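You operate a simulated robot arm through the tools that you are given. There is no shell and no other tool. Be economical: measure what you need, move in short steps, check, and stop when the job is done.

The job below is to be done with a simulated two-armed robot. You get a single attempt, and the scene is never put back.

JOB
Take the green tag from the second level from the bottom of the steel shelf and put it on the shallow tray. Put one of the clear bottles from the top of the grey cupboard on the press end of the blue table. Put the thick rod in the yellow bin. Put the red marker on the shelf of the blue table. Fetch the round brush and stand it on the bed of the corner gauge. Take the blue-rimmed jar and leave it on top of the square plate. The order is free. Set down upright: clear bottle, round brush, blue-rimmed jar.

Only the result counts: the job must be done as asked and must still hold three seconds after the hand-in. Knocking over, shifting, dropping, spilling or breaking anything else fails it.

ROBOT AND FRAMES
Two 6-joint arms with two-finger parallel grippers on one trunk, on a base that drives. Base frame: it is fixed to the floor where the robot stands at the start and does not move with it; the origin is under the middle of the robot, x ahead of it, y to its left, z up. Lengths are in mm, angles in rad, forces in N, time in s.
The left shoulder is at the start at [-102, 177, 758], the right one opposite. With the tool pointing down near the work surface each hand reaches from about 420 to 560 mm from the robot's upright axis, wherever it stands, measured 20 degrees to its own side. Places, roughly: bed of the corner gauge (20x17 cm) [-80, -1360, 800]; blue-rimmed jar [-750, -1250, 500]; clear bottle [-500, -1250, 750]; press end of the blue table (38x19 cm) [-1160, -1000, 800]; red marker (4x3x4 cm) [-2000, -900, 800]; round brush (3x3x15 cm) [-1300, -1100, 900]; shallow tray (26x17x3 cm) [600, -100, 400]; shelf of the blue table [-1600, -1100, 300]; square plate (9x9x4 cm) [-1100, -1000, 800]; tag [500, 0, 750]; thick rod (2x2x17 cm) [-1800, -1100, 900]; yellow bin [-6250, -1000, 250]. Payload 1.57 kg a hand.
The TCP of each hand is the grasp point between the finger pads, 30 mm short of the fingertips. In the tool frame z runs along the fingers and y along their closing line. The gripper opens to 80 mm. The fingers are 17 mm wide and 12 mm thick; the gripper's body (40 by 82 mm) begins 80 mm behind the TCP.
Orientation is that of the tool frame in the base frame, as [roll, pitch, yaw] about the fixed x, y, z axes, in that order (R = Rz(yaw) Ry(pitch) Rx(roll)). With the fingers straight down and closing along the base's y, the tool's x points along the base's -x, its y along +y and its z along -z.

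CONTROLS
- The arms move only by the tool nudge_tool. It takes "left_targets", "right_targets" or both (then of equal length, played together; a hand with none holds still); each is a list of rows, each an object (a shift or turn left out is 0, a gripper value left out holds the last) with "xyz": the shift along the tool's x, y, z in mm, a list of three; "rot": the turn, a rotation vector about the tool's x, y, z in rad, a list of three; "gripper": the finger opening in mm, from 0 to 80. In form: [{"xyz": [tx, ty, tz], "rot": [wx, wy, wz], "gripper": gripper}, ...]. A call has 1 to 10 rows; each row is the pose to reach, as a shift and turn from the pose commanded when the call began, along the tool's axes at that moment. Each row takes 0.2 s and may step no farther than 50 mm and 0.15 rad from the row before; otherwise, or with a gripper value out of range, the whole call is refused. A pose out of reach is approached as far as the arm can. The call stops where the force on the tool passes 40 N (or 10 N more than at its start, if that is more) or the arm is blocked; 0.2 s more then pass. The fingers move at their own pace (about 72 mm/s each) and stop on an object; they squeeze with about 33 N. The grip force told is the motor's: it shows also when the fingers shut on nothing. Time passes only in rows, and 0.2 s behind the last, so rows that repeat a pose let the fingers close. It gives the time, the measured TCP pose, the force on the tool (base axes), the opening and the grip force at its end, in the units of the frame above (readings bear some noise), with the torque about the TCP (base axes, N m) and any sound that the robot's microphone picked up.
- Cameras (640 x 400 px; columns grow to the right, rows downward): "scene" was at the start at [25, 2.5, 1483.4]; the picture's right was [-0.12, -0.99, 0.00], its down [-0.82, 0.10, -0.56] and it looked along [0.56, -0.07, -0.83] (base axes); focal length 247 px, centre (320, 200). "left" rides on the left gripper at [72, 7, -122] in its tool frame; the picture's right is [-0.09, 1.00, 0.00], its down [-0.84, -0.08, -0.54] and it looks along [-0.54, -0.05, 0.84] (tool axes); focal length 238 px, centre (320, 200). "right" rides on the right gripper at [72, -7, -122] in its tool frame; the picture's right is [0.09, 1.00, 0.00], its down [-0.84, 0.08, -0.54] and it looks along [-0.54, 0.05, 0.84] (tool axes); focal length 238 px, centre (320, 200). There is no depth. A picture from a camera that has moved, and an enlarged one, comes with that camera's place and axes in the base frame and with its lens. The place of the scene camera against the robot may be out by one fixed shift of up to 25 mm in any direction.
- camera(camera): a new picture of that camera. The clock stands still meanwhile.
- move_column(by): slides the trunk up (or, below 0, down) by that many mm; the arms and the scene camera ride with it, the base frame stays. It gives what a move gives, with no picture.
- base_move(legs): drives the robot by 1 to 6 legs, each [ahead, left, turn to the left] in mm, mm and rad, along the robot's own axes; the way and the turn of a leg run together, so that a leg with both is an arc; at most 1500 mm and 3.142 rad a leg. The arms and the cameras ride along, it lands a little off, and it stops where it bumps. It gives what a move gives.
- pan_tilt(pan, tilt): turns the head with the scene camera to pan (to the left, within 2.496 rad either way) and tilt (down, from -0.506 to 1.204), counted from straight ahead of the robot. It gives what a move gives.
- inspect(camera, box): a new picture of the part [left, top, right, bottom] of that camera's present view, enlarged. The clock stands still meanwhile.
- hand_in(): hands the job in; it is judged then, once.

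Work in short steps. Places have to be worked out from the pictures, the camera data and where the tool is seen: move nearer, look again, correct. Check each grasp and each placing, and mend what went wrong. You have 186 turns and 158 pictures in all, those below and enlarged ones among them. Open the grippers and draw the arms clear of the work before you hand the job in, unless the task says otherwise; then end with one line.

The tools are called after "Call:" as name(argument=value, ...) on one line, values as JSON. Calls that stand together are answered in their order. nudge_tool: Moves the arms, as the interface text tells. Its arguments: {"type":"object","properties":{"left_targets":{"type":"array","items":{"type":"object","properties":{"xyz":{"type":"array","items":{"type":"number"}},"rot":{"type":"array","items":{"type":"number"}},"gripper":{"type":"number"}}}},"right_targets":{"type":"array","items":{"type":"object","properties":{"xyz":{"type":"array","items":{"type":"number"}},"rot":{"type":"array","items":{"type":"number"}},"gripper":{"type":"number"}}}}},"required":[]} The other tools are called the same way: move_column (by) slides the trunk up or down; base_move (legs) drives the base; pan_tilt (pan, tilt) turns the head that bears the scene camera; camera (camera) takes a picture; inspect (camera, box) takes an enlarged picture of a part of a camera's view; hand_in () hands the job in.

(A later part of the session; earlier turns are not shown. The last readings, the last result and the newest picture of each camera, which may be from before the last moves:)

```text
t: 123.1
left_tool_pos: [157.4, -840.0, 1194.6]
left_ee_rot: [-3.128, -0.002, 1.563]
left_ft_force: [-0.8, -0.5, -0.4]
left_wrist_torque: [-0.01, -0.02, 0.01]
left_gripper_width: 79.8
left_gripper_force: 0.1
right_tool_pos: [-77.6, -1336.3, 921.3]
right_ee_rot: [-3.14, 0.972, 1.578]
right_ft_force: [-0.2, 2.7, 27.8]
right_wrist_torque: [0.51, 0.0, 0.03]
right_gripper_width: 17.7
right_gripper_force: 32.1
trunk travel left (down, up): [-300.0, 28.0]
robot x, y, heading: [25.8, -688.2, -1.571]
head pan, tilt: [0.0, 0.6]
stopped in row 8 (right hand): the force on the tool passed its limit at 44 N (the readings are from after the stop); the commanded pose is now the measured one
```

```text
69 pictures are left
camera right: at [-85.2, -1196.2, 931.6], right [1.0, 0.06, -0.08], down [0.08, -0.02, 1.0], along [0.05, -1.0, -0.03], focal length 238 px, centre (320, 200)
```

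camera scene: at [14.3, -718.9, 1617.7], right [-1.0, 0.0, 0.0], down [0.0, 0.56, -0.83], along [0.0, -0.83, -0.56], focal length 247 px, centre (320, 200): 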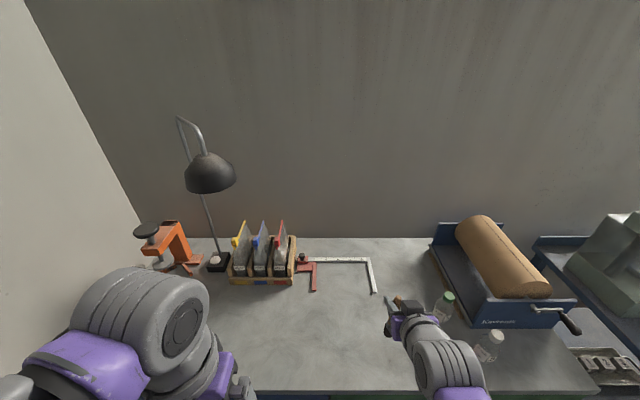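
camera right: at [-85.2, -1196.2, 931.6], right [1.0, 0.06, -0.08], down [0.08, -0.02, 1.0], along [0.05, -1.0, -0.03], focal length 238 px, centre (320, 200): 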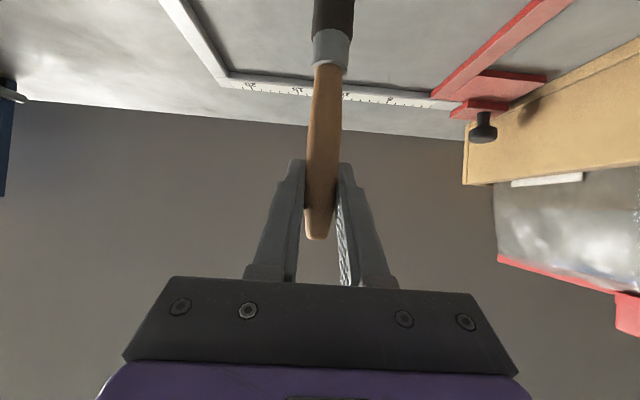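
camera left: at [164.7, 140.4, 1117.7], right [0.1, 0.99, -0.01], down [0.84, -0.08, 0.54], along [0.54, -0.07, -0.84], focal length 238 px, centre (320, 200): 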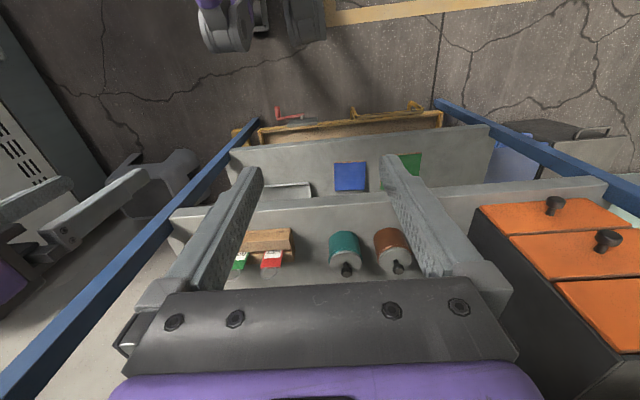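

Contact at 921. Ease up ~2 mm, restore the angle, and open gently; then draw back along the tool axis.

Call:
nudge_tool(right_targets=[{"xyz": [-1.5, 0, -1], "rot": [0, 0.015, 0]}, {"xyz": [-1.5, 0, -1], "rot": [0, 0.015, 0]}, {"xyz": [-1.5, 0, -1], "rot": [0, 0.015, 0], "gripper": 30}, {"xyz": [-1.5, 0, -1], "rot": [0, 0.015, 0], "gripper": 44}, {"xyz": [-1.5, 0, -1], "rot": [0, 0.015, 0], "gripper": 44}, {"xyz": [-1.5, 0, -1], "rot": [0, 0.015, 0], "gripper": 44}])

Call:
camera(camera="right")

```text
t: 124.5
left_tool_pos: [157.7, -840.4, 1193.7]
left_ee_rot: [-3.128, -0.002, 1.561]
left_ft_force: [-0.5, -0.4, -0.2]
left_wrist_torque: [-0.01, 0.01, -0.02]
left_gripper_width: 80.1
left_gripper_force: 0.1
right_tool_pos: [-76.9, -1336.4, 918.1]
right_ee_rot: [-3.141, 0.95, 1.573]
right_ft_force: [-0.6, -0.4, -0.4]
right_wrist_torque: [0.02, -0.02, 0.0]
right_gripper_width: 44.1
right_gripper_force: 0.1
trunk travel left (down, up): [-300.0, 28.0]
robot x, y, heading: [21.3, -683.6, -1.57]
head pan, tilt: [0.0, 0.6]
```

```text
68 pictures are left
camera right: at [-85.3, -1197.8, 932.3], right [1.0, 0.06, -0.08], down [0.08, -0.05, 1.0], along [0.05, -1.0, -0.05], focal length 238 px, centre (320, 200)
```

right: 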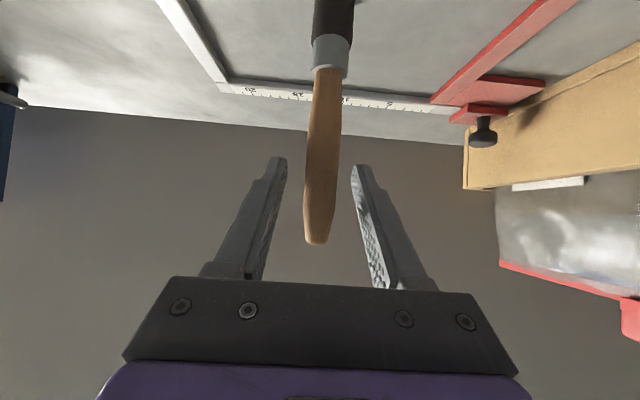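

Brush stands by itself. Draw the hand straight back along its axis.

Call:
nudge_tool(right_targets=[{"xyz": [0, 0, -25]}, {"xyz": [0, 0, -65]}, {"xyz": [0, 0, -110]}, {"xyz": [0, 0, -155]}, {"xyz": [0, 0, -200]}, {"xyz": [0, 0, -240]}])

Call:
camera(camera="right")

Call:
inspect(camera="scene", box=[270, 220, 430, 320])

```text
t: 125.9
left_tool_pos: [157.1, -840.5, 1193.2]
left_ee_rot: [-3.128, -0.001, 1.562]
left_ft_force: [-0.9, 0.5, 0.2]
left_wrist_torque: [0.01, 0.02, -0.02]
left_gripper_width: 79.9
left_gripper_force: 0.1
right_tool_pos: [-76.4, -1142.0, 1058.2]
right_ee_rot: [-3.139, 0.952, 1.573]
right_ft_force: [-0.2, 0.2, 0.0]
right_wrist_torque: [0.03, -0.01, 0.01]
right_gripper_width: 43.9
right_gripper_force: 0.1
trunk travel left (down, up): [-300.0, 28.0]
robot x, y, heading: [17.8, -683.1, -1.571]
head pan, tilt: [0.0, 0.6]
```

```text
67 pictures are left
camera right: at [-83.2, -1001.6, 1071.8], right [1.0, 0.06, -0.08], down [0.08, -0.04, 1.0], along [0.05, -1.0, -0.05], focal length 238 px, centre (320, 200)
```

right: 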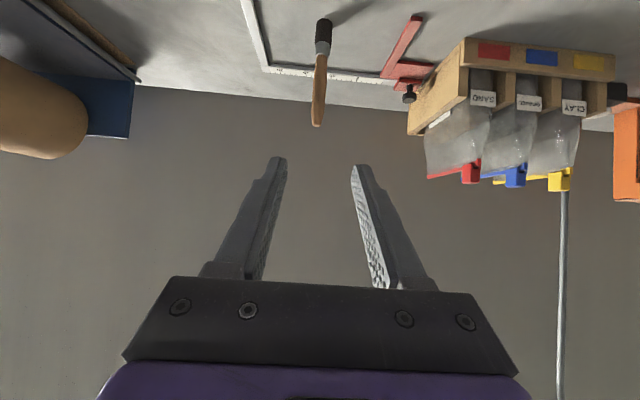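

```text
4.00 times, centred on (350, 270) of scene
camera zoom: at [14.1, -717.4, 1617.9], right [-1.0, 0.0, 0.0], down [0.0, 0.56, -0.83], along [0.0, -0.83, -0.56], focal length 989 px, centre (200, -80)
```

zoom: 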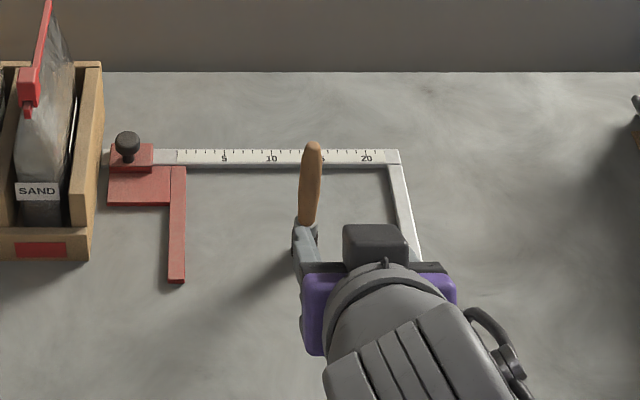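

Brush stands inside the gauge. Now drive to the far end of the blue table for the marker and rod.

Call:
base_move(legs=[[-235, 0, 0], [0, -950, 0], [0, -850, 0]])

Call:
camera(camera="scene")

Call:
camera(camera="right")

```text
t: 143.4
left_tool_pos: [-1645.3, -589.7, 1192.9]
left_ee_rot: [-3.127, -0.002, 1.552]
left_ft_force: [-0.1, 1.1, -0.8]
left_wrist_torque: [0.03, -0.01, 0.02]
left_gripper_width: 79.8
left_gripper_force: 0.0
right_tool_pos: [-1881.7, -889.8, 1059.1]
right_ee_rot: [-3.14, 0.953, 1.564]
right_ft_force: [-0.9, -0.1, 0.8]
right_wrist_torque: [0.02, -0.01, -0.02]
right_gripper_width: 44.3
right_gripper_force: 0.0
trunk travel left (down, up): [-300.0, 28.0]
robot x, y, heading: [-1779.7, -426.4, -1.581]
head pan, tilt: [0.0, 0.6]
```

```text
65 pictures are left
camera scene: at [-1787.9, -465.8, 1617.9], right [-1.0, 0.01, 0.0], down [0.01, 0.56, -0.83], along [-0.01, -0.83, -0.56], focal length 247 px, centre (320, 200)
```

scene: 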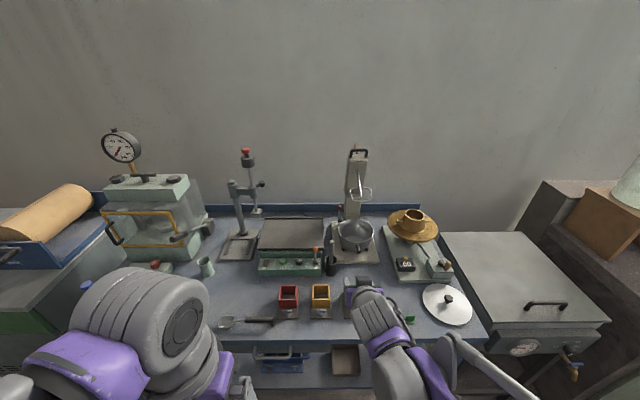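

```text
64 pictures are left
camera right: at [-1887.7, -749.0, 1071.4], right [1.0, 0.05, -0.08], down [0.08, -0.05, 1.0], along [0.04, -1.0, -0.05], focal length 238 px, centre (320, 200)
```

right: 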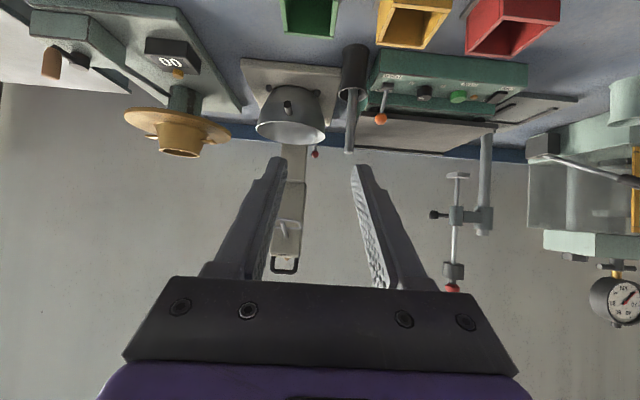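

Call:
pan_tilt(pan=-0.45, tilt=0.9)

Call:
camera(camera="scene")

Call:
inspect(camera="right", box=[300, 0, 440, 170])

```text
t: 144.3
left_tool_pos: [-1646.0, -589.8, 1193.5]
left_ee_rot: [-3.127, -0.002, 1.551]
left_ft_force: [0.2, -0.7, 0.8]
left_wrist_torque: [-0.01, 0.02, -0.03]
left_gripper_width: 80.2
left_gripper_force: 0.1
right_tool_pos: [-1882.1, -889.7, 1057.5]
right_ee_rot: [-3.14, 0.953, 1.566]
right_ft_force: [-0.4, -0.5, -0.4]
right_wrist_torque: [-0.01, 0.01, -0.03]
right_gripper_width: 43.8
right_gripper_force: 0.1
trunk travel left (down, up): [-300.0, 28.0]
robot x, y, heading: [-1780.7, -430.8, -1.579]
head pan, tilt: [-0.45, 0.901]
```

```text
63 pictures are left
camera scene: at [-1820.5, -445.1, 1593.1], right [-0.9, 0.44, 0.0], down [0.35, 0.7, -0.62], along [-0.28, -0.56, -0.78], focal length 247 px, centre (320, 200)
```

scene: 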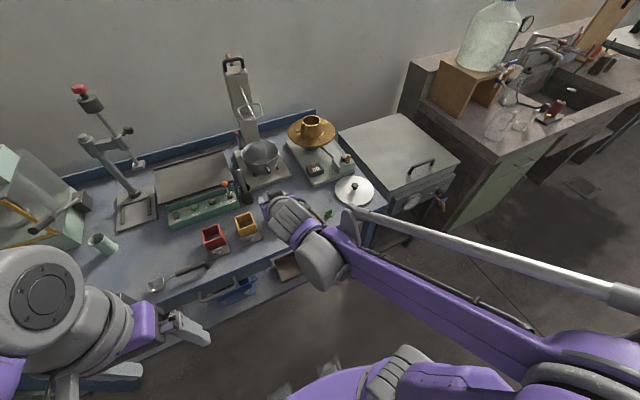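

```text
2.35 times, centred on (370, 85) of right
camera zoom: at [-1887.7, -749.0, 1071.4], right [1.0, 0.05, -0.08], down [0.08, -0.05, 1.0], along [0.04, -1.0, -0.05], focal length 561 px, centre (202, 471)
```

zoom: 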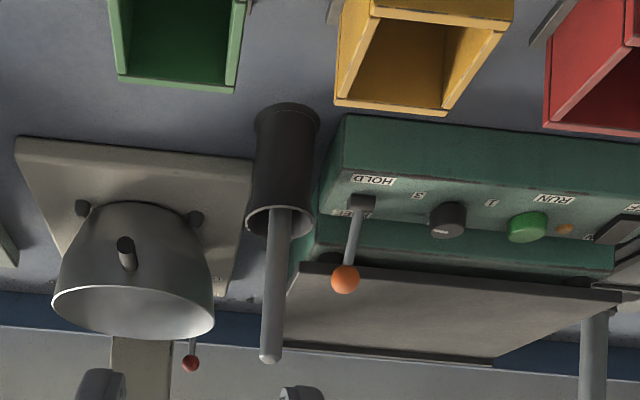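

The rod in the black cup is at about (-1834,-1100). Marker first: point the hand down and drive right 110 to look at the pins.

Call:
nudge_tool(right_targets=[{"rot": [0, 0.14, 0], "gripper": 60}, {"rot": [0, 0.28, 0]}, {"rot": [0, 0.42, 0]}, {"rot": [0, 0.56, 0]}, {"rot": [0, 0.7, 0]}, {"rot": [0, 0.84, 0]}, {"rot": [0, 0.945, 0]}])

Call:
base_move(legs=[[0, -90, 0.01]])

Call:
camera(camera="right")

Call:
camera(camera="scene")

```text
t: 145.9
left_tool_pos: [-1646.2, -590.7, 1192.7]
left_ee_rot: [-3.126, -0.004, 1.551]
left_ft_force: [0.5, 0.6, -0.9]
left_wrist_torque: [-0.03, -0.04, 0.04]
left_gripper_width: 80.3
left_gripper_force: 0.1
right_tool_pos: [-1881.0, -889.8, 1057.7]
right_ee_rot: [3.141, 0.002, 1.565]
right_ft_force: [0.2, -0.1, 0.5]
right_wrist_torque: [0.03, -0.01, 0.0]
right_gripper_width: 60.2
right_gripper_force: 0.0
trunk travel left (down, up): [-300.0, 28.0]
robot x, y, heading: [-1782.8, -430.3, -1.576]
head pan, tilt: [-0.45, 0.901]
```

```text
t: 147.4
left_tool_pos: [-1734.8, -587.9, 1193.6]
left_ee_rot: [-3.128, -0.002, 1.565]
left_ft_force: [0.1, -0.1, 0.6]
left_wrist_torque: [-0.01, -0.02, -0.02]
left_gripper_width: 79.8
left_gripper_force: 0.1
right_tool_pos: [-1966.4, -890.2, 1058.5]
right_ee_rot: [-3.14, 0.005, 1.578]
right_ft_force: [-1.3, 1.3, -0.3]
right_wrist_torque: [-0.03, 0.01, 0.03]
right_gripper_width: 60.2
right_gripper_force: 0.1
trunk travel left (down, up): [-300.0, 28.0]
robot x, y, heading: [-1868.8, -427.9, -1.572]
head pan, tilt: [-0.45, 0.901]
```

```text
61 pictures are left
camera right: at [-1973.5, -818.6, 1180.8], right [1.0, 0.1, 0.0], down [0.08, -0.83, 0.55], along [0.05, -0.54, -0.84], focal length 238 px, centre (320, 200)
```

right: 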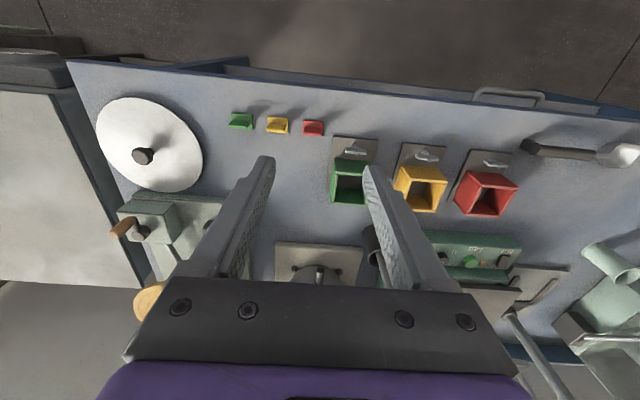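

```text
60 pictures are left
camera scene: at [-1910.7, -445.3, 1593.1], right [-0.9, 0.43, 0.0], down [0.34, 0.71, -0.62], along [-0.27, -0.56, -0.78], focal length 247 px, centre (320, 200)
```

scene: 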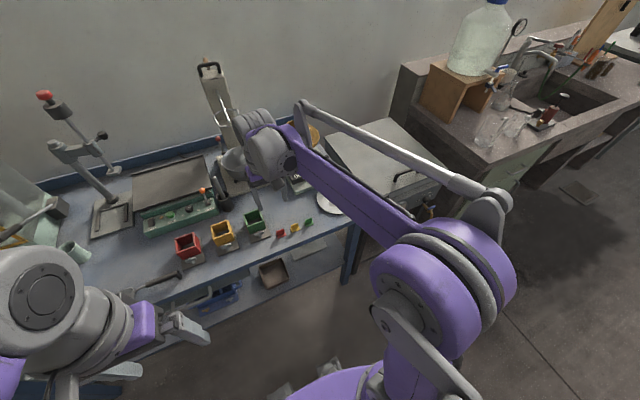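

Call:
inspect(camera="right", box=[215, 90, 355, 180])

Call:
inspect(camera="scene", box=[240, 200, 340, 260])

```text
4.44 times, centred on (285, 135) of right
camera zoom: at [-1973.5, -818.6, 1180.8], right [1.0, 0.1, 0.0], down [0.08, -0.83, 0.55], along [0.05, -0.54, -0.84], focal length 1059 px, centre (476, 489)
```

zoom: 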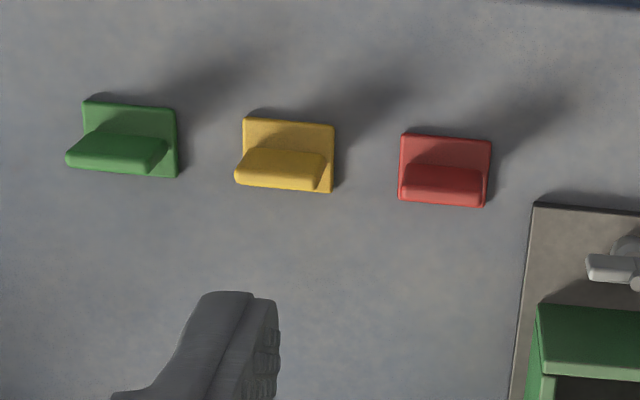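

```text
6.40 times, centred on (290, 230) of scene
camera zoom: at [-1910.7, -445.3, 1593.1], right [-0.9, 0.43, 0.0], down [0.34, 0.71, -0.62], along [-0.27, -0.56, -0.78], focal length 1583 px, centre (512, 8)
```

zoom: 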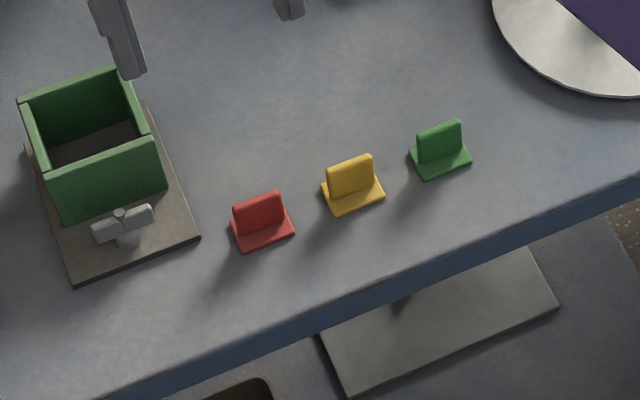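

Red marker: base plate with an upright plate at about (-1975,-923), top z≈860, thin in y. I'll rotate the hand 90° to pinch front/back.

Call:
nudge_tool(right_targets=[{"rot": [0, 0, 0.15]}, {"rot": [0, 0, 0.3]}, {"rot": [0, 0, 0.45]}, {"rot": [0, 0, 0.6]}, {"rot": [0, 0, 0.75]}, {"rot": [0, 0, 0.9]}, {"rot": [0, 0, 1.05]}, {"rot": [0, 0, 1.2]}, {"rot": [0, 0, 1.35]}, {"rot": [0, 0, 1.5]}])

Call:
nudge_tool(right_targets=[{"rot": [0, 0, 0.075], "xyz": [-5, 20, 30]}, {"rot": [0, 0, 0.075], "xyz": [-8, 33, 70]}, {"rot": [0, 0, 0.075], "xyz": [-8, 33, 110]}])

Call:
camera(camera="right")

Call:
inspect(camera="scene", box=[220, 170, 360, 260])

```text
t: 149.6
left_tool_pos: [-1734.3, -588.1, 1193.3]
left_ee_rot: [-3.126, -0.001, 1.564]
left_ft_force: [-0.5, -0.6, 0.1]
left_wrist_torque: [0.01, 0.01, 0.05]
left_gripper_width: 80.3
left_gripper_force: 0.1
right_tool_pos: [-1966.8, -890.5, 1058.2]
right_ee_rot: [3.137, 0.001, 0.075]
right_ft_force: [-0.1, 0.1, 0.6]
right_wrist_torque: [0.03, 0.02, 0.01]
right_gripper_width: 60.0
right_gripper_force: 0.1
trunk travel left (down, up): [-300.0, 28.0]
robot x, y, heading: [-1869.0, -432.6, -1.569]
head pan, tilt: [-0.45, 0.901]
```

```text
t: 150.4
left_tool_pos: [-1735.0, -587.9, 1194.2]
left_ee_rot: [-3.126, -0.004, 1.566]
left_ft_force: [0.0, -0.7, 0.4]
left_wrist_torque: [0.04, 0.01, -0.02]
left_gripper_width: 80.1
left_gripper_force: 0.1
right_tool_pos: [-1972.7, -922.9, 950.0]
right_ee_rot: [3.137, 0.0, 0.002]
right_ft_force: [-0.1, -0.5, 0.0]
right_wrist_torque: [-0.03, -0.02, 0.0]
right_gripper_width: 60.2
right_gripper_force: 0.0
trunk travel left (down, up): [-300.0, 28.0]
robot x, y, heading: [-1871.4, -428.6, -1.569]
head pan, tilt: [-0.45, 0.901]
```

```text
57 pictures are left
camera right: at [-1901.0, -916.8, 1072.7], right [0.09, -1.0, 0.01], down [-0.84, -0.08, 0.54], along [-0.54, -0.06, -0.84], focal length 238 px, centre (320, 200)
```

right: 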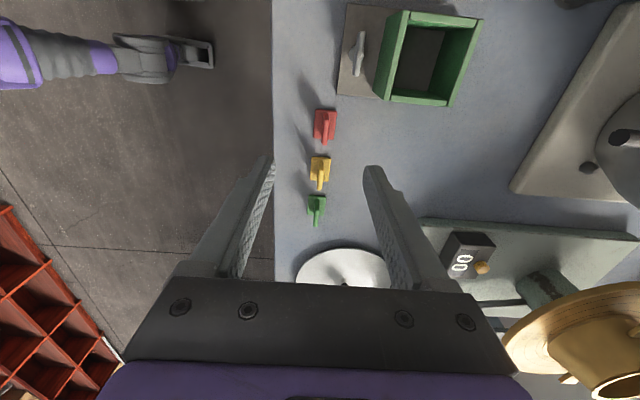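

```text
4.44 times, centred on (290, 215) of scene
camera zoom: at [-1910.7, -445.6, 1593.1], right [-0.9, 0.43, 0.0], down [0.34, 0.71, -0.62], along [-0.27, -0.56, -0.78], focal length 1099 px, centre (453, 133)
```

zoom: 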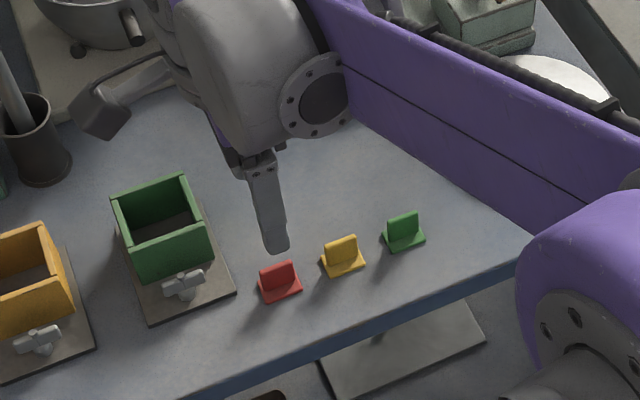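

Call:
inspect(camera="right", box=[280, 90, 360, 240])

```text
2.67 times, centred on (320, 165) of right
camera zoom: at [-1901.0, -916.8, 1072.7], right [0.09, -1.0, 0.01], down [-0.84, -0.08, 0.54], along [-0.54, -0.06, -0.84], focal length 636 px, centre (320, 293)
```

zoom: 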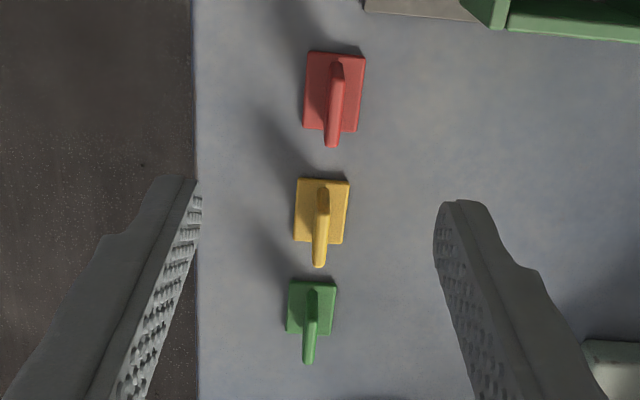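

Marker upright now measured at about (-1966,-929). Move to there, z≈905, and re-check.

Call:
nudge_tool(right_targets=[{"xyz": [5, 6, 20], "gripper": 44}, {"xyz": [6, 6, 45], "gripper": 44}, {"xyz": [6, 6, 45], "gripper": 44}])

Call:
camera(camera="right")

```text
t: 151.2
left_tool_pos: [-1734.6, -587.3, 1194.1]
left_ee_rot: [-3.128, -0.002, 1.565]
left_ft_force: [-0.1, -0.3, 0.9]
left_wrist_torque: [0.01, 0.0, -0.01]
left_gripper_width: 79.9
left_gripper_force: 0.0
right_tool_pos: [-1965.2, -930.1, 905.2]
right_ee_rot: [3.136, 0.002, 0.004]
right_ft_force: [1.0, -0.4, -0.4]
right_wrist_torque: [-0.01, 0.0, 0.01]
right_gripper_width: 44.3
right_gripper_force: 0.1
trunk travel left (down, up): [-300.0, 28.0]
robot x, y, heading: [-1872.2, -430.2, -1.564]
head pan, tilt: [-0.45, 0.901]
```

```text
54 pictures are left
camera right: at [-1893.6, -923.4, 1028.5], right [0.09, -1.0, 0.01], down [-0.84, -0.08, 0.54], along [-0.54, -0.06, -0.84], focal length 238 px, centre (320, 200)
```

right: 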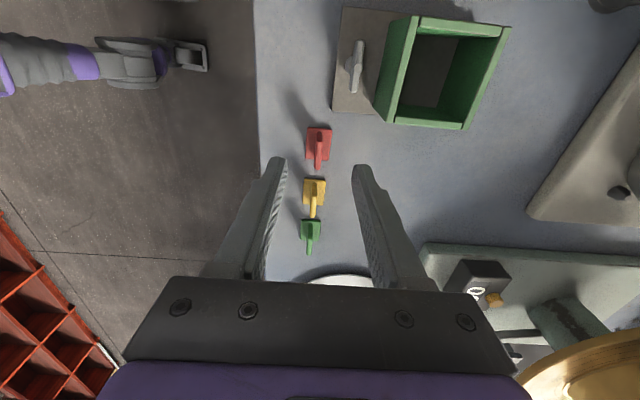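

Aligned (y −930, x −1964). Descend to z≈863 and close.

Call:
nudge_tool(right_targets=[{"xyz": [1, 0, 20]}, {"xyz": [1, 0, 36]}, {"xyz": [1, 0, 42]}, {"xyz": [1, 0, 42], "gripper": 2}, {"xyz": [1, 0, 42], "gripper": 2}, {"xyz": [1, 0, 42], "gripper": 2}])

Call:
camera(camera="right")

```text
t: 152.6
left_tool_pos: [-1733.5, -587.9, 1193.3]
left_ee_rot: [-3.128, -0.001, 1.565]
left_ft_force: [0.0, 0.6, -0.4]
left_wrist_torque: [0.05, 0.05, 0.02]
left_gripper_width: 80.1
left_gripper_force: 0.0
right_tool_pos: [-1965.3, -930.1, 862.4]
right_ee_rot: [3.136, 0.002, 0.001]
right_ft_force: [-0.4, 0.7, 2.3]
right_wrist_torque: [0.02, 0.0, 0.01]
right_gripper_width: 3.8
right_gripper_force: 1.0
trunk travel left (down, up): [-300.0, 28.0]
robot x, y, heading: [-1869.3, -433.9, -1.564]
head pan, tilt: [-0.45, 0.901]
```

```text
53 pictures are left
camera right: at [-1892.8, -923.2, 985.1], right [0.09, -1.0, 0.01], down [-0.84, -0.08, 0.54], along [-0.54, -0.06, -0.84], focal length 238 px, centre (320, 200)
```

right: 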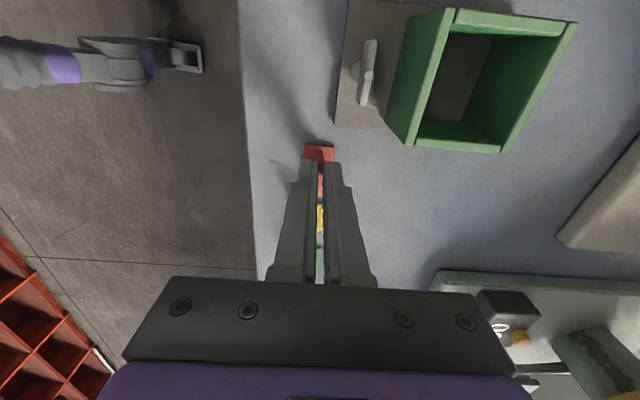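

Width 3.8 at low force: command fully closed for full squeeze, then lift a little.

Call:
nudge_tool(right_targets=[{"xyz": [0, 0, 0], "gripper": 0}, {"xyz": [0, 0, 0], "gripper": 0}, {"xyz": [0, 0, -5], "gripper": 0}, {"xyz": [0, 0, -20], "gripper": 0}, {"xyz": [0, 0, -50], "gripper": 0}])

Call:
camera(camera="right")

```text
t: 153.8
left_tool_pos: [-1733.9, -586.9, 1192.9]
left_ee_rot: [-3.128, -0.002, 1.564]
left_ft_force: [0.5, 0.7, -0.3]
left_wrist_torque: [0.01, 0.01, 0.01]
left_gripper_width: 80.0
left_gripper_force: 0.0
right_tool_pos: [-1965.3, -930.8, 911.0]
right_ee_rot: [3.136, 0.003, 0.002]
right_ft_force: [-0.4, -0.9, -0.2]
right_wrist_torque: [0.01, 0.01, 0.01]
right_gripper_width: 0.1
right_gripper_force: 21.4
trunk travel left (down, up): [-300.0, 28.0]
robot x, y, heading: [-1870.8, -432.4, -1.572]
head pan, tilt: [-0.45, 0.901]
```

```text
52 pictures are left
camera right: at [-1893.6, -923.7, 1034.1], right [0.09, -1.0, 0.01], down [-0.84, -0.08, 0.54], along [-0.54, -0.06, -0.84], focal length 238 px, centre (320, 200)
```

right: 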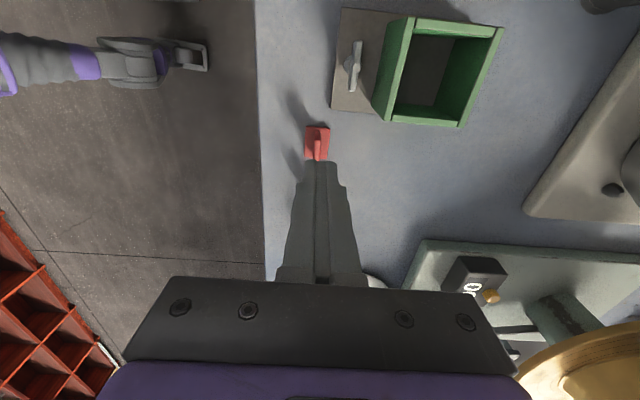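

The fingers closed over the top: the marker is lower than I took (table ≈800). Reopen and go down to TCP z≈842.

Call:
nudge_tool(right_targets=[{"xyz": [0, 0, 0], "gripper": 40}, {"xyz": [0, 0, 20], "gripper": 40}, {"xyz": [0, 0, 45], "gripper": 40}, {"xyz": [0, 0, 60], "gripper": 40}, {"xyz": [0, 0, 65], "gripper": 40}, {"xyz": [0, 0, 69], "gripper": 40}, {"xyz": [0, 0, 69], "gripper": 0}, {"xyz": [0, 0, 69], "gripper": 0}, {"xyz": [0, 0, 69], "gripper": 0}])

Call:
camera(camera="right")

```text
t: 155.8
left_tool_pos: [-1734.4, -587.0, 1193.8]
left_ee_rot: [-3.129, -0.002, 1.565]
left_ft_force: [0.4, -0.6, -0.8]
left_wrist_torque: [0.0, -0.03, -0.01]
left_gripper_width: 80.3
left_gripper_force: 0.0
right_tool_pos: [-1966.1, -932.1, 842.6]
right_ee_rot: [3.136, 0.0, 0.002]
right_ft_force: [0.4, -0.1, 0.6]
right_wrist_torque: [-0.01, -0.01, 0.03]
right_gripper_width: 4.6
right_gripper_force: 24.8
trunk travel left (down, up): [-300.0, 28.0]
robot x, y, heading: [-1870.9, -430.6, -1.566]
head pan, tilt: [-0.45, 0.901]
```

```text
51 pictures are left
camera right: at [-1894.0, -924.6, 965.1], right [0.09, -1.0, 0.01], down [-0.84, -0.08, 0.54], along [-0.54, -0.06, -0.84], focal length 238 px, centre (320, 200)
```

right: 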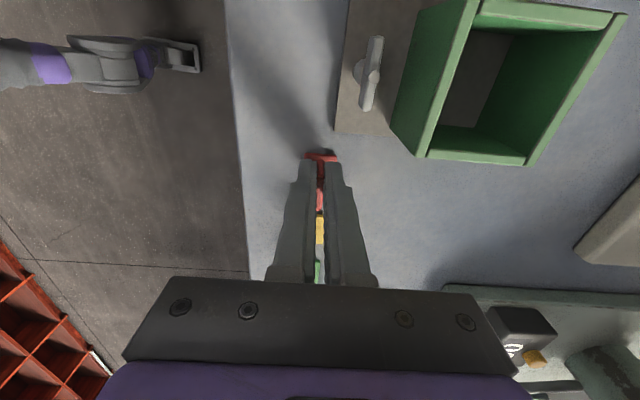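

Width 4.6 with 25 N: seems held. Lift 60 and check.

Call:
nudge_tool(right_targets=[{"xyz": [0, 0, 0], "gripper": 0}, {"xyz": [0, 0, -10], "gripper": 0}, {"xyz": [0, 0, -35], "gripper": 0}, {"xyz": [0, 0, -70], "gripper": 0}])

Call:
camera(camera="right")

```text
t: 156.8
left_tool_pos: [-1734.2, -587.0, 1192.7]
left_ee_rot: [-3.129, -0.003, 1.566]
left_ft_force: [-0.8, 0.7, -0.3]
left_wrist_torque: [0.0, 0.02, -0.02]
left_gripper_width: 80.2
left_gripper_force: 0.0
right_tool_pos: [-1965.7, -930.4, 911.1]
right_ee_rot: [3.135, 0.002, 0.002]
right_ft_force: [-0.1, -0.2, 0.3]
right_wrist_torque: [-0.03, 0.0, 0.02]
right_gripper_width: 4.4
right_gripper_force: 24.8
trunk travel left (down, up): [-300.0, 28.0]
robot x, y, heading: [-1870.3, -433.7, -1.571]
head pan, tilt: [-0.45, 0.901]
```

```text
50 pictures are left
camera right: at [-1893.5, -924.2, 1034.4], right [0.09, -1.0, 0.01], down [-0.84, -0.08, 0.54], along [-0.54, -0.06, -0.84], focal length 238 px, centre (320, 200)
```

right: 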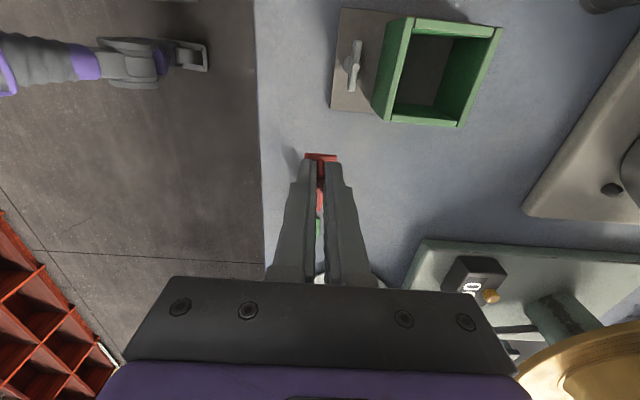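

Marker held. Back off 260, lower the trunk, and look at the lower shelf.

Call:
base_move(legs=[[-260, 0, 0], [0, 200, 0]])

Call:
move_column(by=-300)

Call:
pan_tilt(pan=0.0, tilt=0.8)

Call:
camera(camera="scene")

```text
t: 160.6
left_tool_pos: [-1533.8, -327.8, 1193.5]
left_ee_rot: [-3.127, -0.002, 1.568]
left_ft_force: [0.4, 0.4, 0.3]
left_wrist_torque: [-0.01, 0.01, -0.01]
left_gripper_width: 80.4
left_gripper_force: 0.0
right_tool_pos: [-1764.7, -671.6, 910.7]
right_ee_rot: [3.136, 0.002, 0.002]
right_ft_force: [-0.3, 0.3, -0.1]
right_wrist_torque: [-0.03, 0.04, -0.02]
right_gripper_width: 4.1
right_gripper_force: 24.7
trunk travel left (down, up): [-300.0, 28.0]
robot x, y, heading: [-1668.3, -169.5, -1.564]
head pan, tilt: [-0.45, 0.901]
```

```text
t: 163.6
left_tool_pos: [-1533.3, -327.7, 893.2]
left_ee_rot: [-3.129, -0.002, 1.569]
left_ft_force: [0.4, -0.8, -0.7]
left_wrist_torque: [0.01, 0.0, -0.01]
left_gripper_width: 79.8
left_gripper_force: 0.0
right_tool_pos: [-1764.5, -672.1, 610.8]
right_ee_rot: [3.139, 0.001, 0.003]
right_ft_force: [0.0, 0.6, -0.8]
right_wrist_torque: [0.0, 0.0, 0.0]
right_gripper_width: 4.5
right_gripper_force: 25.1
trunk travel left (down, up): [0.0, 328.0]
robot x, y, heading: [-1675.6, -170.5, -1.559]
head pan, tilt: [-0.45, 0.901]
```

```text
t: 164.5
left_tool_pos: [-1533.2, -327.9, 893.7]
left_ee_rot: [-3.129, -0.002, 1.565]
left_ft_force: [0.1, -0.3, -0.6]
left_wrist_torque: [-0.02, 0.01, 0.04]
left_gripper_width: 79.9
left_gripper_force: 0.0
right_tool_pos: [-1764.1, -671.9, 610.8]
right_ee_rot: [3.137, 0.0, 0.002]
right_ft_force: [0.6, -0.1, 0.3]
right_wrist_torque: [0.02, -0.03, 0.01]
right_gripper_width: 4.4
right_gripper_force: 25.1
trunk travel left (down, up): [0.0, 328.0]
robot x, y, heading: [-1668.4, -169.2, -1.561]
head pan, tilt: [0.0, 0.799]
```

```text
49 pictures are left
camera scene: at [-1677.4, -249.6, 1295.3], right [-1.0, -0.01, 0.0], down [0.0, 0.72, -0.7], along [0.0, -0.7, -0.72], focal length 247 px, centre (320, 200)
```

scene: 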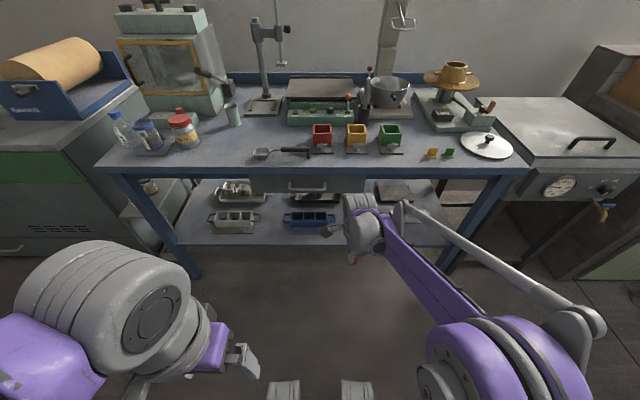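

Call:
inspect(camera="scene", box=[170, 150, 480, 280])

Call:
camera(camera="left")

```text
2.06 times, centred on (325, 215) of scene
camera zoom: at [-1677.4, -249.6, 1295.3], right [-1.0, -0.01, 0.0], down [0.0, 0.72, -0.7], along [0.0, -0.7, -0.72], focal length 511 px, centre (310, 169)
```

zoom: 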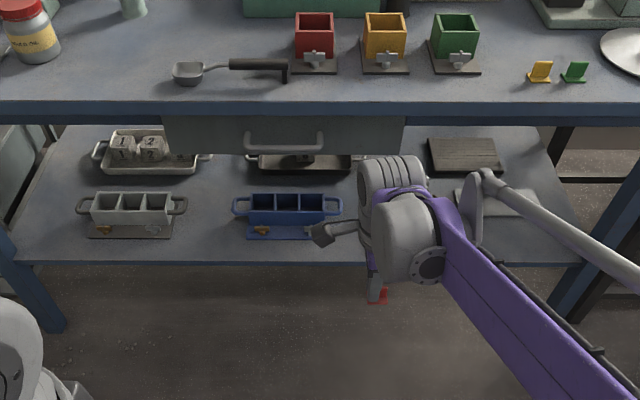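

```text
47 pictures are left
camera left: at [-1525.1, -256.6, 1015.4], right [1.0, -0.1, -0.01], down [-0.07, -0.84, 0.54], along [-0.06, -0.54, -0.84], focal length 238 px, centre (320, 200)
```

left: 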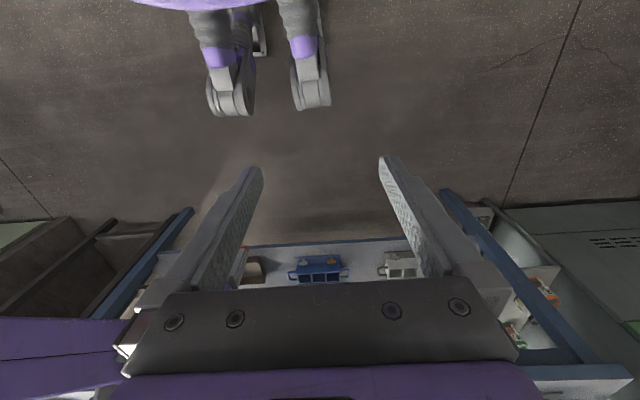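

Shelf has a free gap between the grey and the blue trays at about x −1435, y −1000. Tilt the hand forward 0.8 and drive there.

Call:
nudge_tool(right_targets=[{"rot": [-0.13, 0, 0]}, {"rot": [-0.26, 0, 0]}, {"rot": [-0.39, 0, 0]}, {"rot": [-0.52, 0, 0]}, {"rot": [-0.65, 0, 0]}, {"rot": [-0.8, 0, 0]}])

Call:
base_move(legs=[[0, 370, -0.008], [140, 0, 0]])

Call:
pan_tilt(pan=-0.15, tilt=0.85)

Call:
camera(camera="scene")

Call:
camera(camera="right")

```text
t: 165.9
left_tool_pos: [-1534.2, -329.8, 893.6]
left_ee_rot: [-3.127, -0.001, 1.567]
left_ft_force: [-0.3, 0.8, 0.5]
left_wrist_torque: [0.02, -0.04, 0.0]
left_gripper_width: 80.0
left_gripper_force: 0.0
right_tool_pos: [-1765.3, -672.3, 611.5]
right_ee_rot: [2.331, 0.0, 0.003]
right_ft_force: [0.1, 0.4, 0.0]
right_wrist_torque: [-0.04, 0.04, -0.01]
right_gripper_width: 4.3
right_gripper_force: 25.2
trunk travel left (down, up): [0.0, 328.0]
robot x, y, heading: [-1670.4, -169.8, -1.564]
head pan, tilt: [0.0, 0.799]
```

```text
t: 170.6
left_tool_pos: [-1169.8, -466.7, 894.2]
left_ee_rot: [-3.128, -0.003, 1.555]
left_ft_force: [0.2, -0.5, -0.1]
left_wrist_torque: [0.03, 0.04, 0.0]
left_gripper_width: 80.0
left_gripper_force: 0.1
right_tool_pos: [-1404.7, -809.1, 611.3]
right_ee_rot: [2.336, 0.004, -0.007]
right_ft_force: [0.2, 0.0, -0.1]
right_wrist_torque: [0.05, 0.03, 0.0]
right_gripper_width: 4.4
right_gripper_force: 24.4
trunk travel left (down, up): [0.0, 328.0]
robot x, y, heading: [-1305.7, -307.9, -1.578]
head pan, tilt: [0.0, 0.799]
```

```text
t: 171.3
left_tool_pos: [-1169.8, -467.7, 893.4]
left_ee_rot: [-3.129, -0.001, 1.556]
left_ft_force: [-0.2, -0.1, 0.1]
left_wrist_torque: [0.01, 0.0, 0.0]
left_gripper_width: 80.1
left_gripper_force: 0.1
right_tool_pos: [-1404.3, -807.7, 611.1]
right_ee_rot: [2.336, 0.004, -0.007]
right_ft_force: [0.7, -0.3, -1.1]
right_wrist_torque: [-0.02, 0.01, 0.01]
right_gripper_width: 4.5
right_gripper_force: 24.5
trunk travel left (down, up): [0.0, 328.0]
robot x, y, heading: [-1303.1, -306.5, -1.571]
head pan, tilt: [-0.15, 0.85]
```

```text
46 pictures are left
camera scene: at [-1323.8, -384.0, 1291.3], right [-0.99, 0.15, 0.0], down [0.12, 0.74, -0.66], along [-0.1, -0.65, -0.75], focal length 247 px, centre (320, 200)
```

scene: 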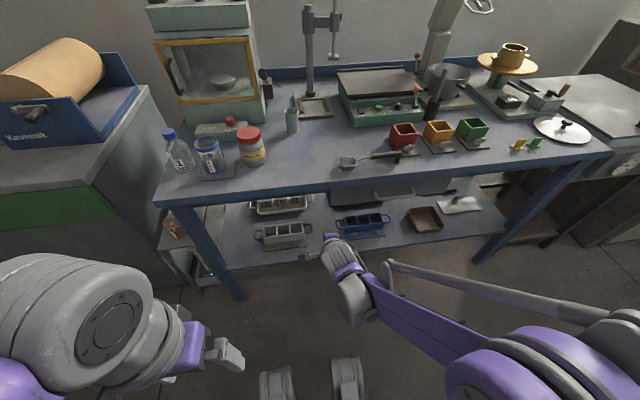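

```text
45 pictures are left
camera right: at [-1331.8, -717.5, 691.5], right [0.09, -0.69, 0.72], down [-0.83, 0.34, 0.43], along [-0.55, -0.64, -0.55], focal length 238 px, centre (320, 200)
```

right: 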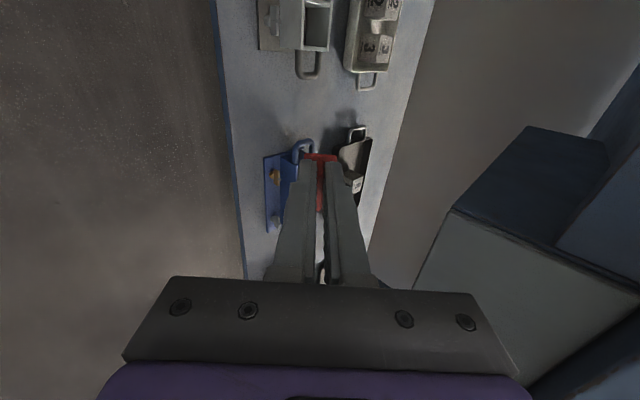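

Right-camera rays show free shelf around (-1440,-1003), tray handles at x −1391 and −1509. Drive ahead 80, then move the hand in to about z 395.

Call:
base_move(legs=[[80, 0, 0]])

Call:
nudge_tool(right_targets=[{"xyz": [-8, -20, 35]}, {"xyz": [-16, -40, 70]}, {"xyz": [-24, -60, 105]}, {"xyz": [-32, -75, 140]}, {"xyz": [-40, -85, 175]}, {"xyz": [-44, -92, 205]}])

Call:
camera(camera="right")

Call:
inspect(camera="scene", box=[220, 140, 480, 300])

```text
t: 172.4
left_tool_pos: [-1170.8, -547.3, 893.2]
left_ee_rot: [-3.127, -0.003, 1.555]
left_ft_force: [-0.2, -0.6, -0.1]
left_wrist_torque: [0.03, 0.01, 0.04]
left_gripper_width: 79.8
left_gripper_force: 0.0
right_tool_pos: [-1404.2, -889.4, 609.7]
right_ee_rot: [2.337, 0.002, -0.006]
right_ft_force: [0.0, 0.4, 0.1]
right_wrist_torque: [0.01, -0.03, 0.01]
right_gripper_width: 4.5
right_gripper_force: 25.3
trunk travel left (down, up): [0.0, 328.0]
robot x, y, heading: [-1303.4, -391.5, -1.582]
head pan, tilt: [-0.15, 0.85]
```

```text
t: 173.8
left_tool_pos: [-1170.9, -548.3, 893.3]
left_ee_rot: [-3.128, -0.003, 1.556]
left_ft_force: [-0.4, -0.6, -0.1]
left_wrist_torque: [0.0, 0.02, -0.02]
left_gripper_width: 80.0
left_gripper_force: 0.1
right_tool_pos: [-1450.0, -973.1, 402.0]
right_ee_rot: [2.334, 0.002, -0.006]
right_ft_force: [0.0, 0.4, 0.3]
right_wrist_torque: [0.0, -0.01, -0.02]
right_gripper_width: 4.5
right_gripper_force: 24.8
trunk travel left (down, up): [0.0, 328.0]
robot x, y, heading: [-1298.8, -392.3, -1.578]
head pan, tilt: [-0.15, 0.85]
```

```text
44 pictures are left
camera right: at [-1377.4, -881.5, 482.4], right [0.09, -0.69, 0.72], down [-0.83, 0.34, 0.43], along [-0.55, -0.64, -0.55], focal length 238 px, centre (320, 200)
```

right: 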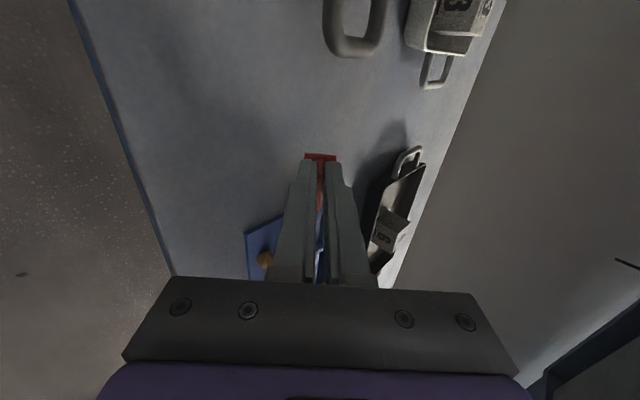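

```text
2.46 times, centred on (350, 220) of scene
camera zoom: at [-1324.5, -464.8, 1291.3], right [-0.99, 0.16, 0.0], down [0.12, 0.74, -0.66], along [-0.1, -0.65, -0.75], focal length 609 px, centre (246, 151)
```

zoom: 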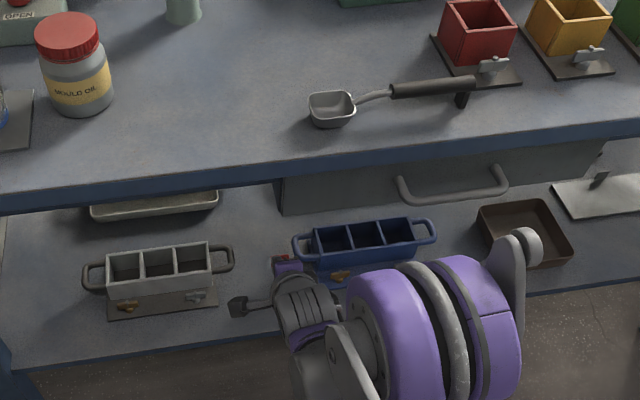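

Clear spot under the marker. Lower vertically in steps until contact.

Call:
nudge_tool(right_targets=[{"xyz": [0, -18, 17.3]}, {"xyz": [0, -29, 27.7]}, {"xyz": [0, -34.6, 33.3]}, {"xyz": [0, -38.9, 37.4]}, {"xyz": [0, -43.3, 41.6]}, {"xyz": [0, -47.6, 45.7]}, {"xyz": [0, -51.9, 49.9]}])

Call:
camera(camera="right")

```text
t: 174.5
left_tool_pos: [-1169.8, -547.3, 894.4]
left_ee_rot: [-3.126, -0.001, 1.555]
left_ft_force: [1.0, -1.4, 0.2]
left_wrist_torque: [0.01, 0.0, 0.0]
left_gripper_width: 79.9
left_gripper_force: 0.0
right_tool_pos: [-1448.8, -974.2, 363.9]
right_ee_rot: [2.317, 0.001, -0.006]
right_ft_force: [-0.5, 0.2, 25.1]
right_wrist_torque: [-0.43, 0.07, -0.02]
right_gripper_width: 4.1
right_gripper_force: 24.4
trunk travel left (down, up): [0.0, 328.0]
robot x, y, heading: [-1306.0, -389.8, -1.58]
head pan, tilt: [-0.15, 0.85]
stopped in row 3 (right hand): the force on the tool passed its limit at 46 N (the readings are from after the stop); the commanded pose is now the measured one
```

```text
42 pictures are left
camera right: at [-1376.5, -882.4, 443.1], right [0.09, -0.68, 0.73], down [-0.83, 0.35, 0.43], along [-0.54, -0.65, -0.53], focal length 238 px, centre (320, 200)
```

right: 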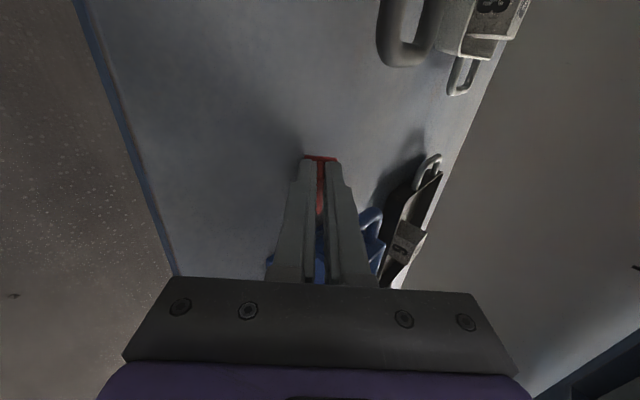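

Contact at 364. Raise 4 mm, open to 18, and withdraw up and back.

Call:
nudge_tool(right_targets=[{"xyz": [0, 3, -3]}, {"xyz": [0, 3, -3], "gripper": 18}, {"xyz": [0, 3, -3], "gripper": 18}, {"xyz": [0, 5, -20], "gripper": 24}, {"xyz": [0, 10, -50], "gripper": 30}, {"xyz": [0, 30, -90], "gripper": 30}])

Call:
camera(camera="right")

```text
t: 175.9
left_tool_pos: [-1170.2, -547.8, 893.2]
left_ee_rot: [-3.128, -0.001, 1.555]
left_ft_force: [0.4, -0.7, -0.4]
left_wrist_torque: [0.01, 0.03, 0.0]
left_gripper_width: 80.0
left_gripper_force: 0.1
right_tool_pos: [-1450.0, -931.6, 446.6]
right_ee_rot: [2.322, 0.002, -0.006]
right_ft_force: [0.1, -0.2, 0.0]
right_wrist_torque: [-0.02, -0.03, -0.02]
right_gripper_width: 30.0
right_gripper_force: 0.0
trunk travel left (down, up): [0.0, 328.0]
robot x, y, heading: [-1302.3, -387.3, -1.575]
head pan, tilt: [-0.15, 0.85]
```

```text
41 pictures are left
camera right: at [-1377.5, -838.2, 525.5], right [0.09, -0.68, 0.73], down [-0.83, 0.35, 0.43], along [-0.54, -0.64, -0.54], focal length 238 px, centre (320, 200)
```

right: 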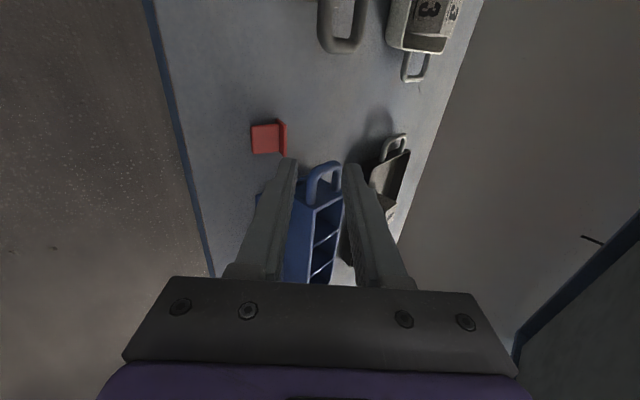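

Marker rests on the shelf. Back out, straighten the hand, and raise the trunk.

Call:
base_move(legs=[[-220, 0, 0]])

Call:
move_column(by=320)

Call:
nudge_tool(right_targets=[{"xyz": [0, 0, 0], "rot": [0.14, 0, 0], "gripper": 60}, {"rot": [0.28, 0, 0]}, {"rot": [0.42, 0, 0]}, {"rot": [0.56, 0, 0]}, {"rot": [0.7, 0, 0]}, {"rot": [0.82, 0, 0]}])

Call:
nudge_tool(right_targets=[{"rot": [0, 0, -0.15], "xyz": [0, 0, -40]}, {"rot": [0, 0, -0.3], "xyz": [0, 0, -80]}, {"rot": [0, 0, -0.45], "xyz": [0, 0, -120]}, {"rot": [0, 0, -0.6], "xyz": [0, 0, -160]}, {"rot": [0, 0, -0.75], "xyz": [0, 0, -200]}, {"rot": [0, 0, -0.9], "xyz": [0, 0, -240]}, {"rot": [0, 0, -1.05], "xyz": [0, 0, -280]}, {"rot": [0, 0, -1.2], "xyz": [0, 0, -300]}, {"rot": [0, 0, -1.35], "xyz": [0, 0, -310]}, {"rot": [0, 0, -1.5], "xyz": [0, 0, -310]}])

```text
t: 177.6
left_tool_pos: [-1169.2, -332.5, 893.5]
left_ee_rot: [-3.127, -0.003, 1.549]
left_ft_force: [-0.2, 0.8, -1.5]
left_wrist_torque: [-0.05, -0.03, 0.0]
left_gripper_width: 79.9
left_gripper_force: 0.1
right_tool_pos: [-1451.2, -715.8, 445.5]
right_ee_rot: [2.324, 0.001, -0.011]
right_ft_force: [0.4, -0.7, -0.2]
right_wrist_torque: [0.01, -0.01, -0.02]
right_gripper_width: 30.1
right_gripper_force: 0.0
trunk travel left (down, up): [0.0, 328.0]
robot x, y, heading: [-1304.6, -174.9, -1.586]
head pan, tilt: [-0.15, 0.85]
```

```text
t: 180.7
left_tool_pos: [-1168.0, -333.6, 1213.4]
left_ee_rot: [-3.128, -0.003, 1.548]
left_ft_force: [-0.5, -0.7, 0.3]
left_wrist_torque: [0.02, 0.05, 0.02]
left_gripper_width: 80.0
left_gripper_force: 0.0
right_tool_pos: [-1450.6, -736.6, 782.6]
right_ee_rot: [2.296, 0.002, -0.01]
right_ft_force: [-0.4, -0.3, 0.0]
right_wrist_torque: [-0.03, -0.02, -0.01]
right_gripper_width: 30.4
right_gripper_force: 0.1
trunk travel left (down, up): [-320.0, 8.0]
robot x, y, heading: [-1298.8, -176.4, -1.579]
head pan, tilt: [-0.15, 0.85]
```

```text
t: 182.1
left_tool_pos: [-1169.4, -334.5, 1214.0]
left_ee_rot: [-3.127, -0.003, 1.551]
left_ft_force: [-0.9, -0.2, -0.1]
left_wrist_torque: [0.0, 0.0, 0.02]
left_gripper_width: 80.0
left_gripper_force: 0.0
right_tool_pos: [-1451.8, -735.9, 782.8]
right_ee_rot: [3.118, 0.002, -0.011]
right_ft_force: [0.0, 0.1, -0.9]
right_wrist_torque: [0.01, 0.02, 0.01]
right_gripper_width: 60.0
right_gripper_force: 0.0
trunk travel left (down, up): [-320.0, 8.0]
robot x, y, heading: [-1306.0, -178.8, -1.582]
head pan, tilt: [-0.15, 0.85]
```

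```text
t: 184.3
left_tool_pos: [-1167.8, -333.7, 1214.3]
left_ee_rot: [-3.127, -0.005, 1.549]
left_ft_force: [-1.0, -0.2, 0.3]
left_wrist_torque: [-0.01, 0.01, 0.02]
left_gripper_width: 80.0
left_gripper_force: 0.1
right_tool_pos: [-1450.6, -728.6, 1093.4]
right_ee_rot: [3.14, 0.027, 1.489]
right_ft_force: [0.3, 0.2, -0.3]
right_wrist_torque: [-0.01, 0.03, -0.02]
right_gripper_width: 59.6
right_gripper_force: 0.1
trunk travel left (down, up): [-320.0, 8.0]
robot x, y, heading: [-1307.4, -172.0, -1.585]
head pan, tilt: [-0.15, 0.85]
```

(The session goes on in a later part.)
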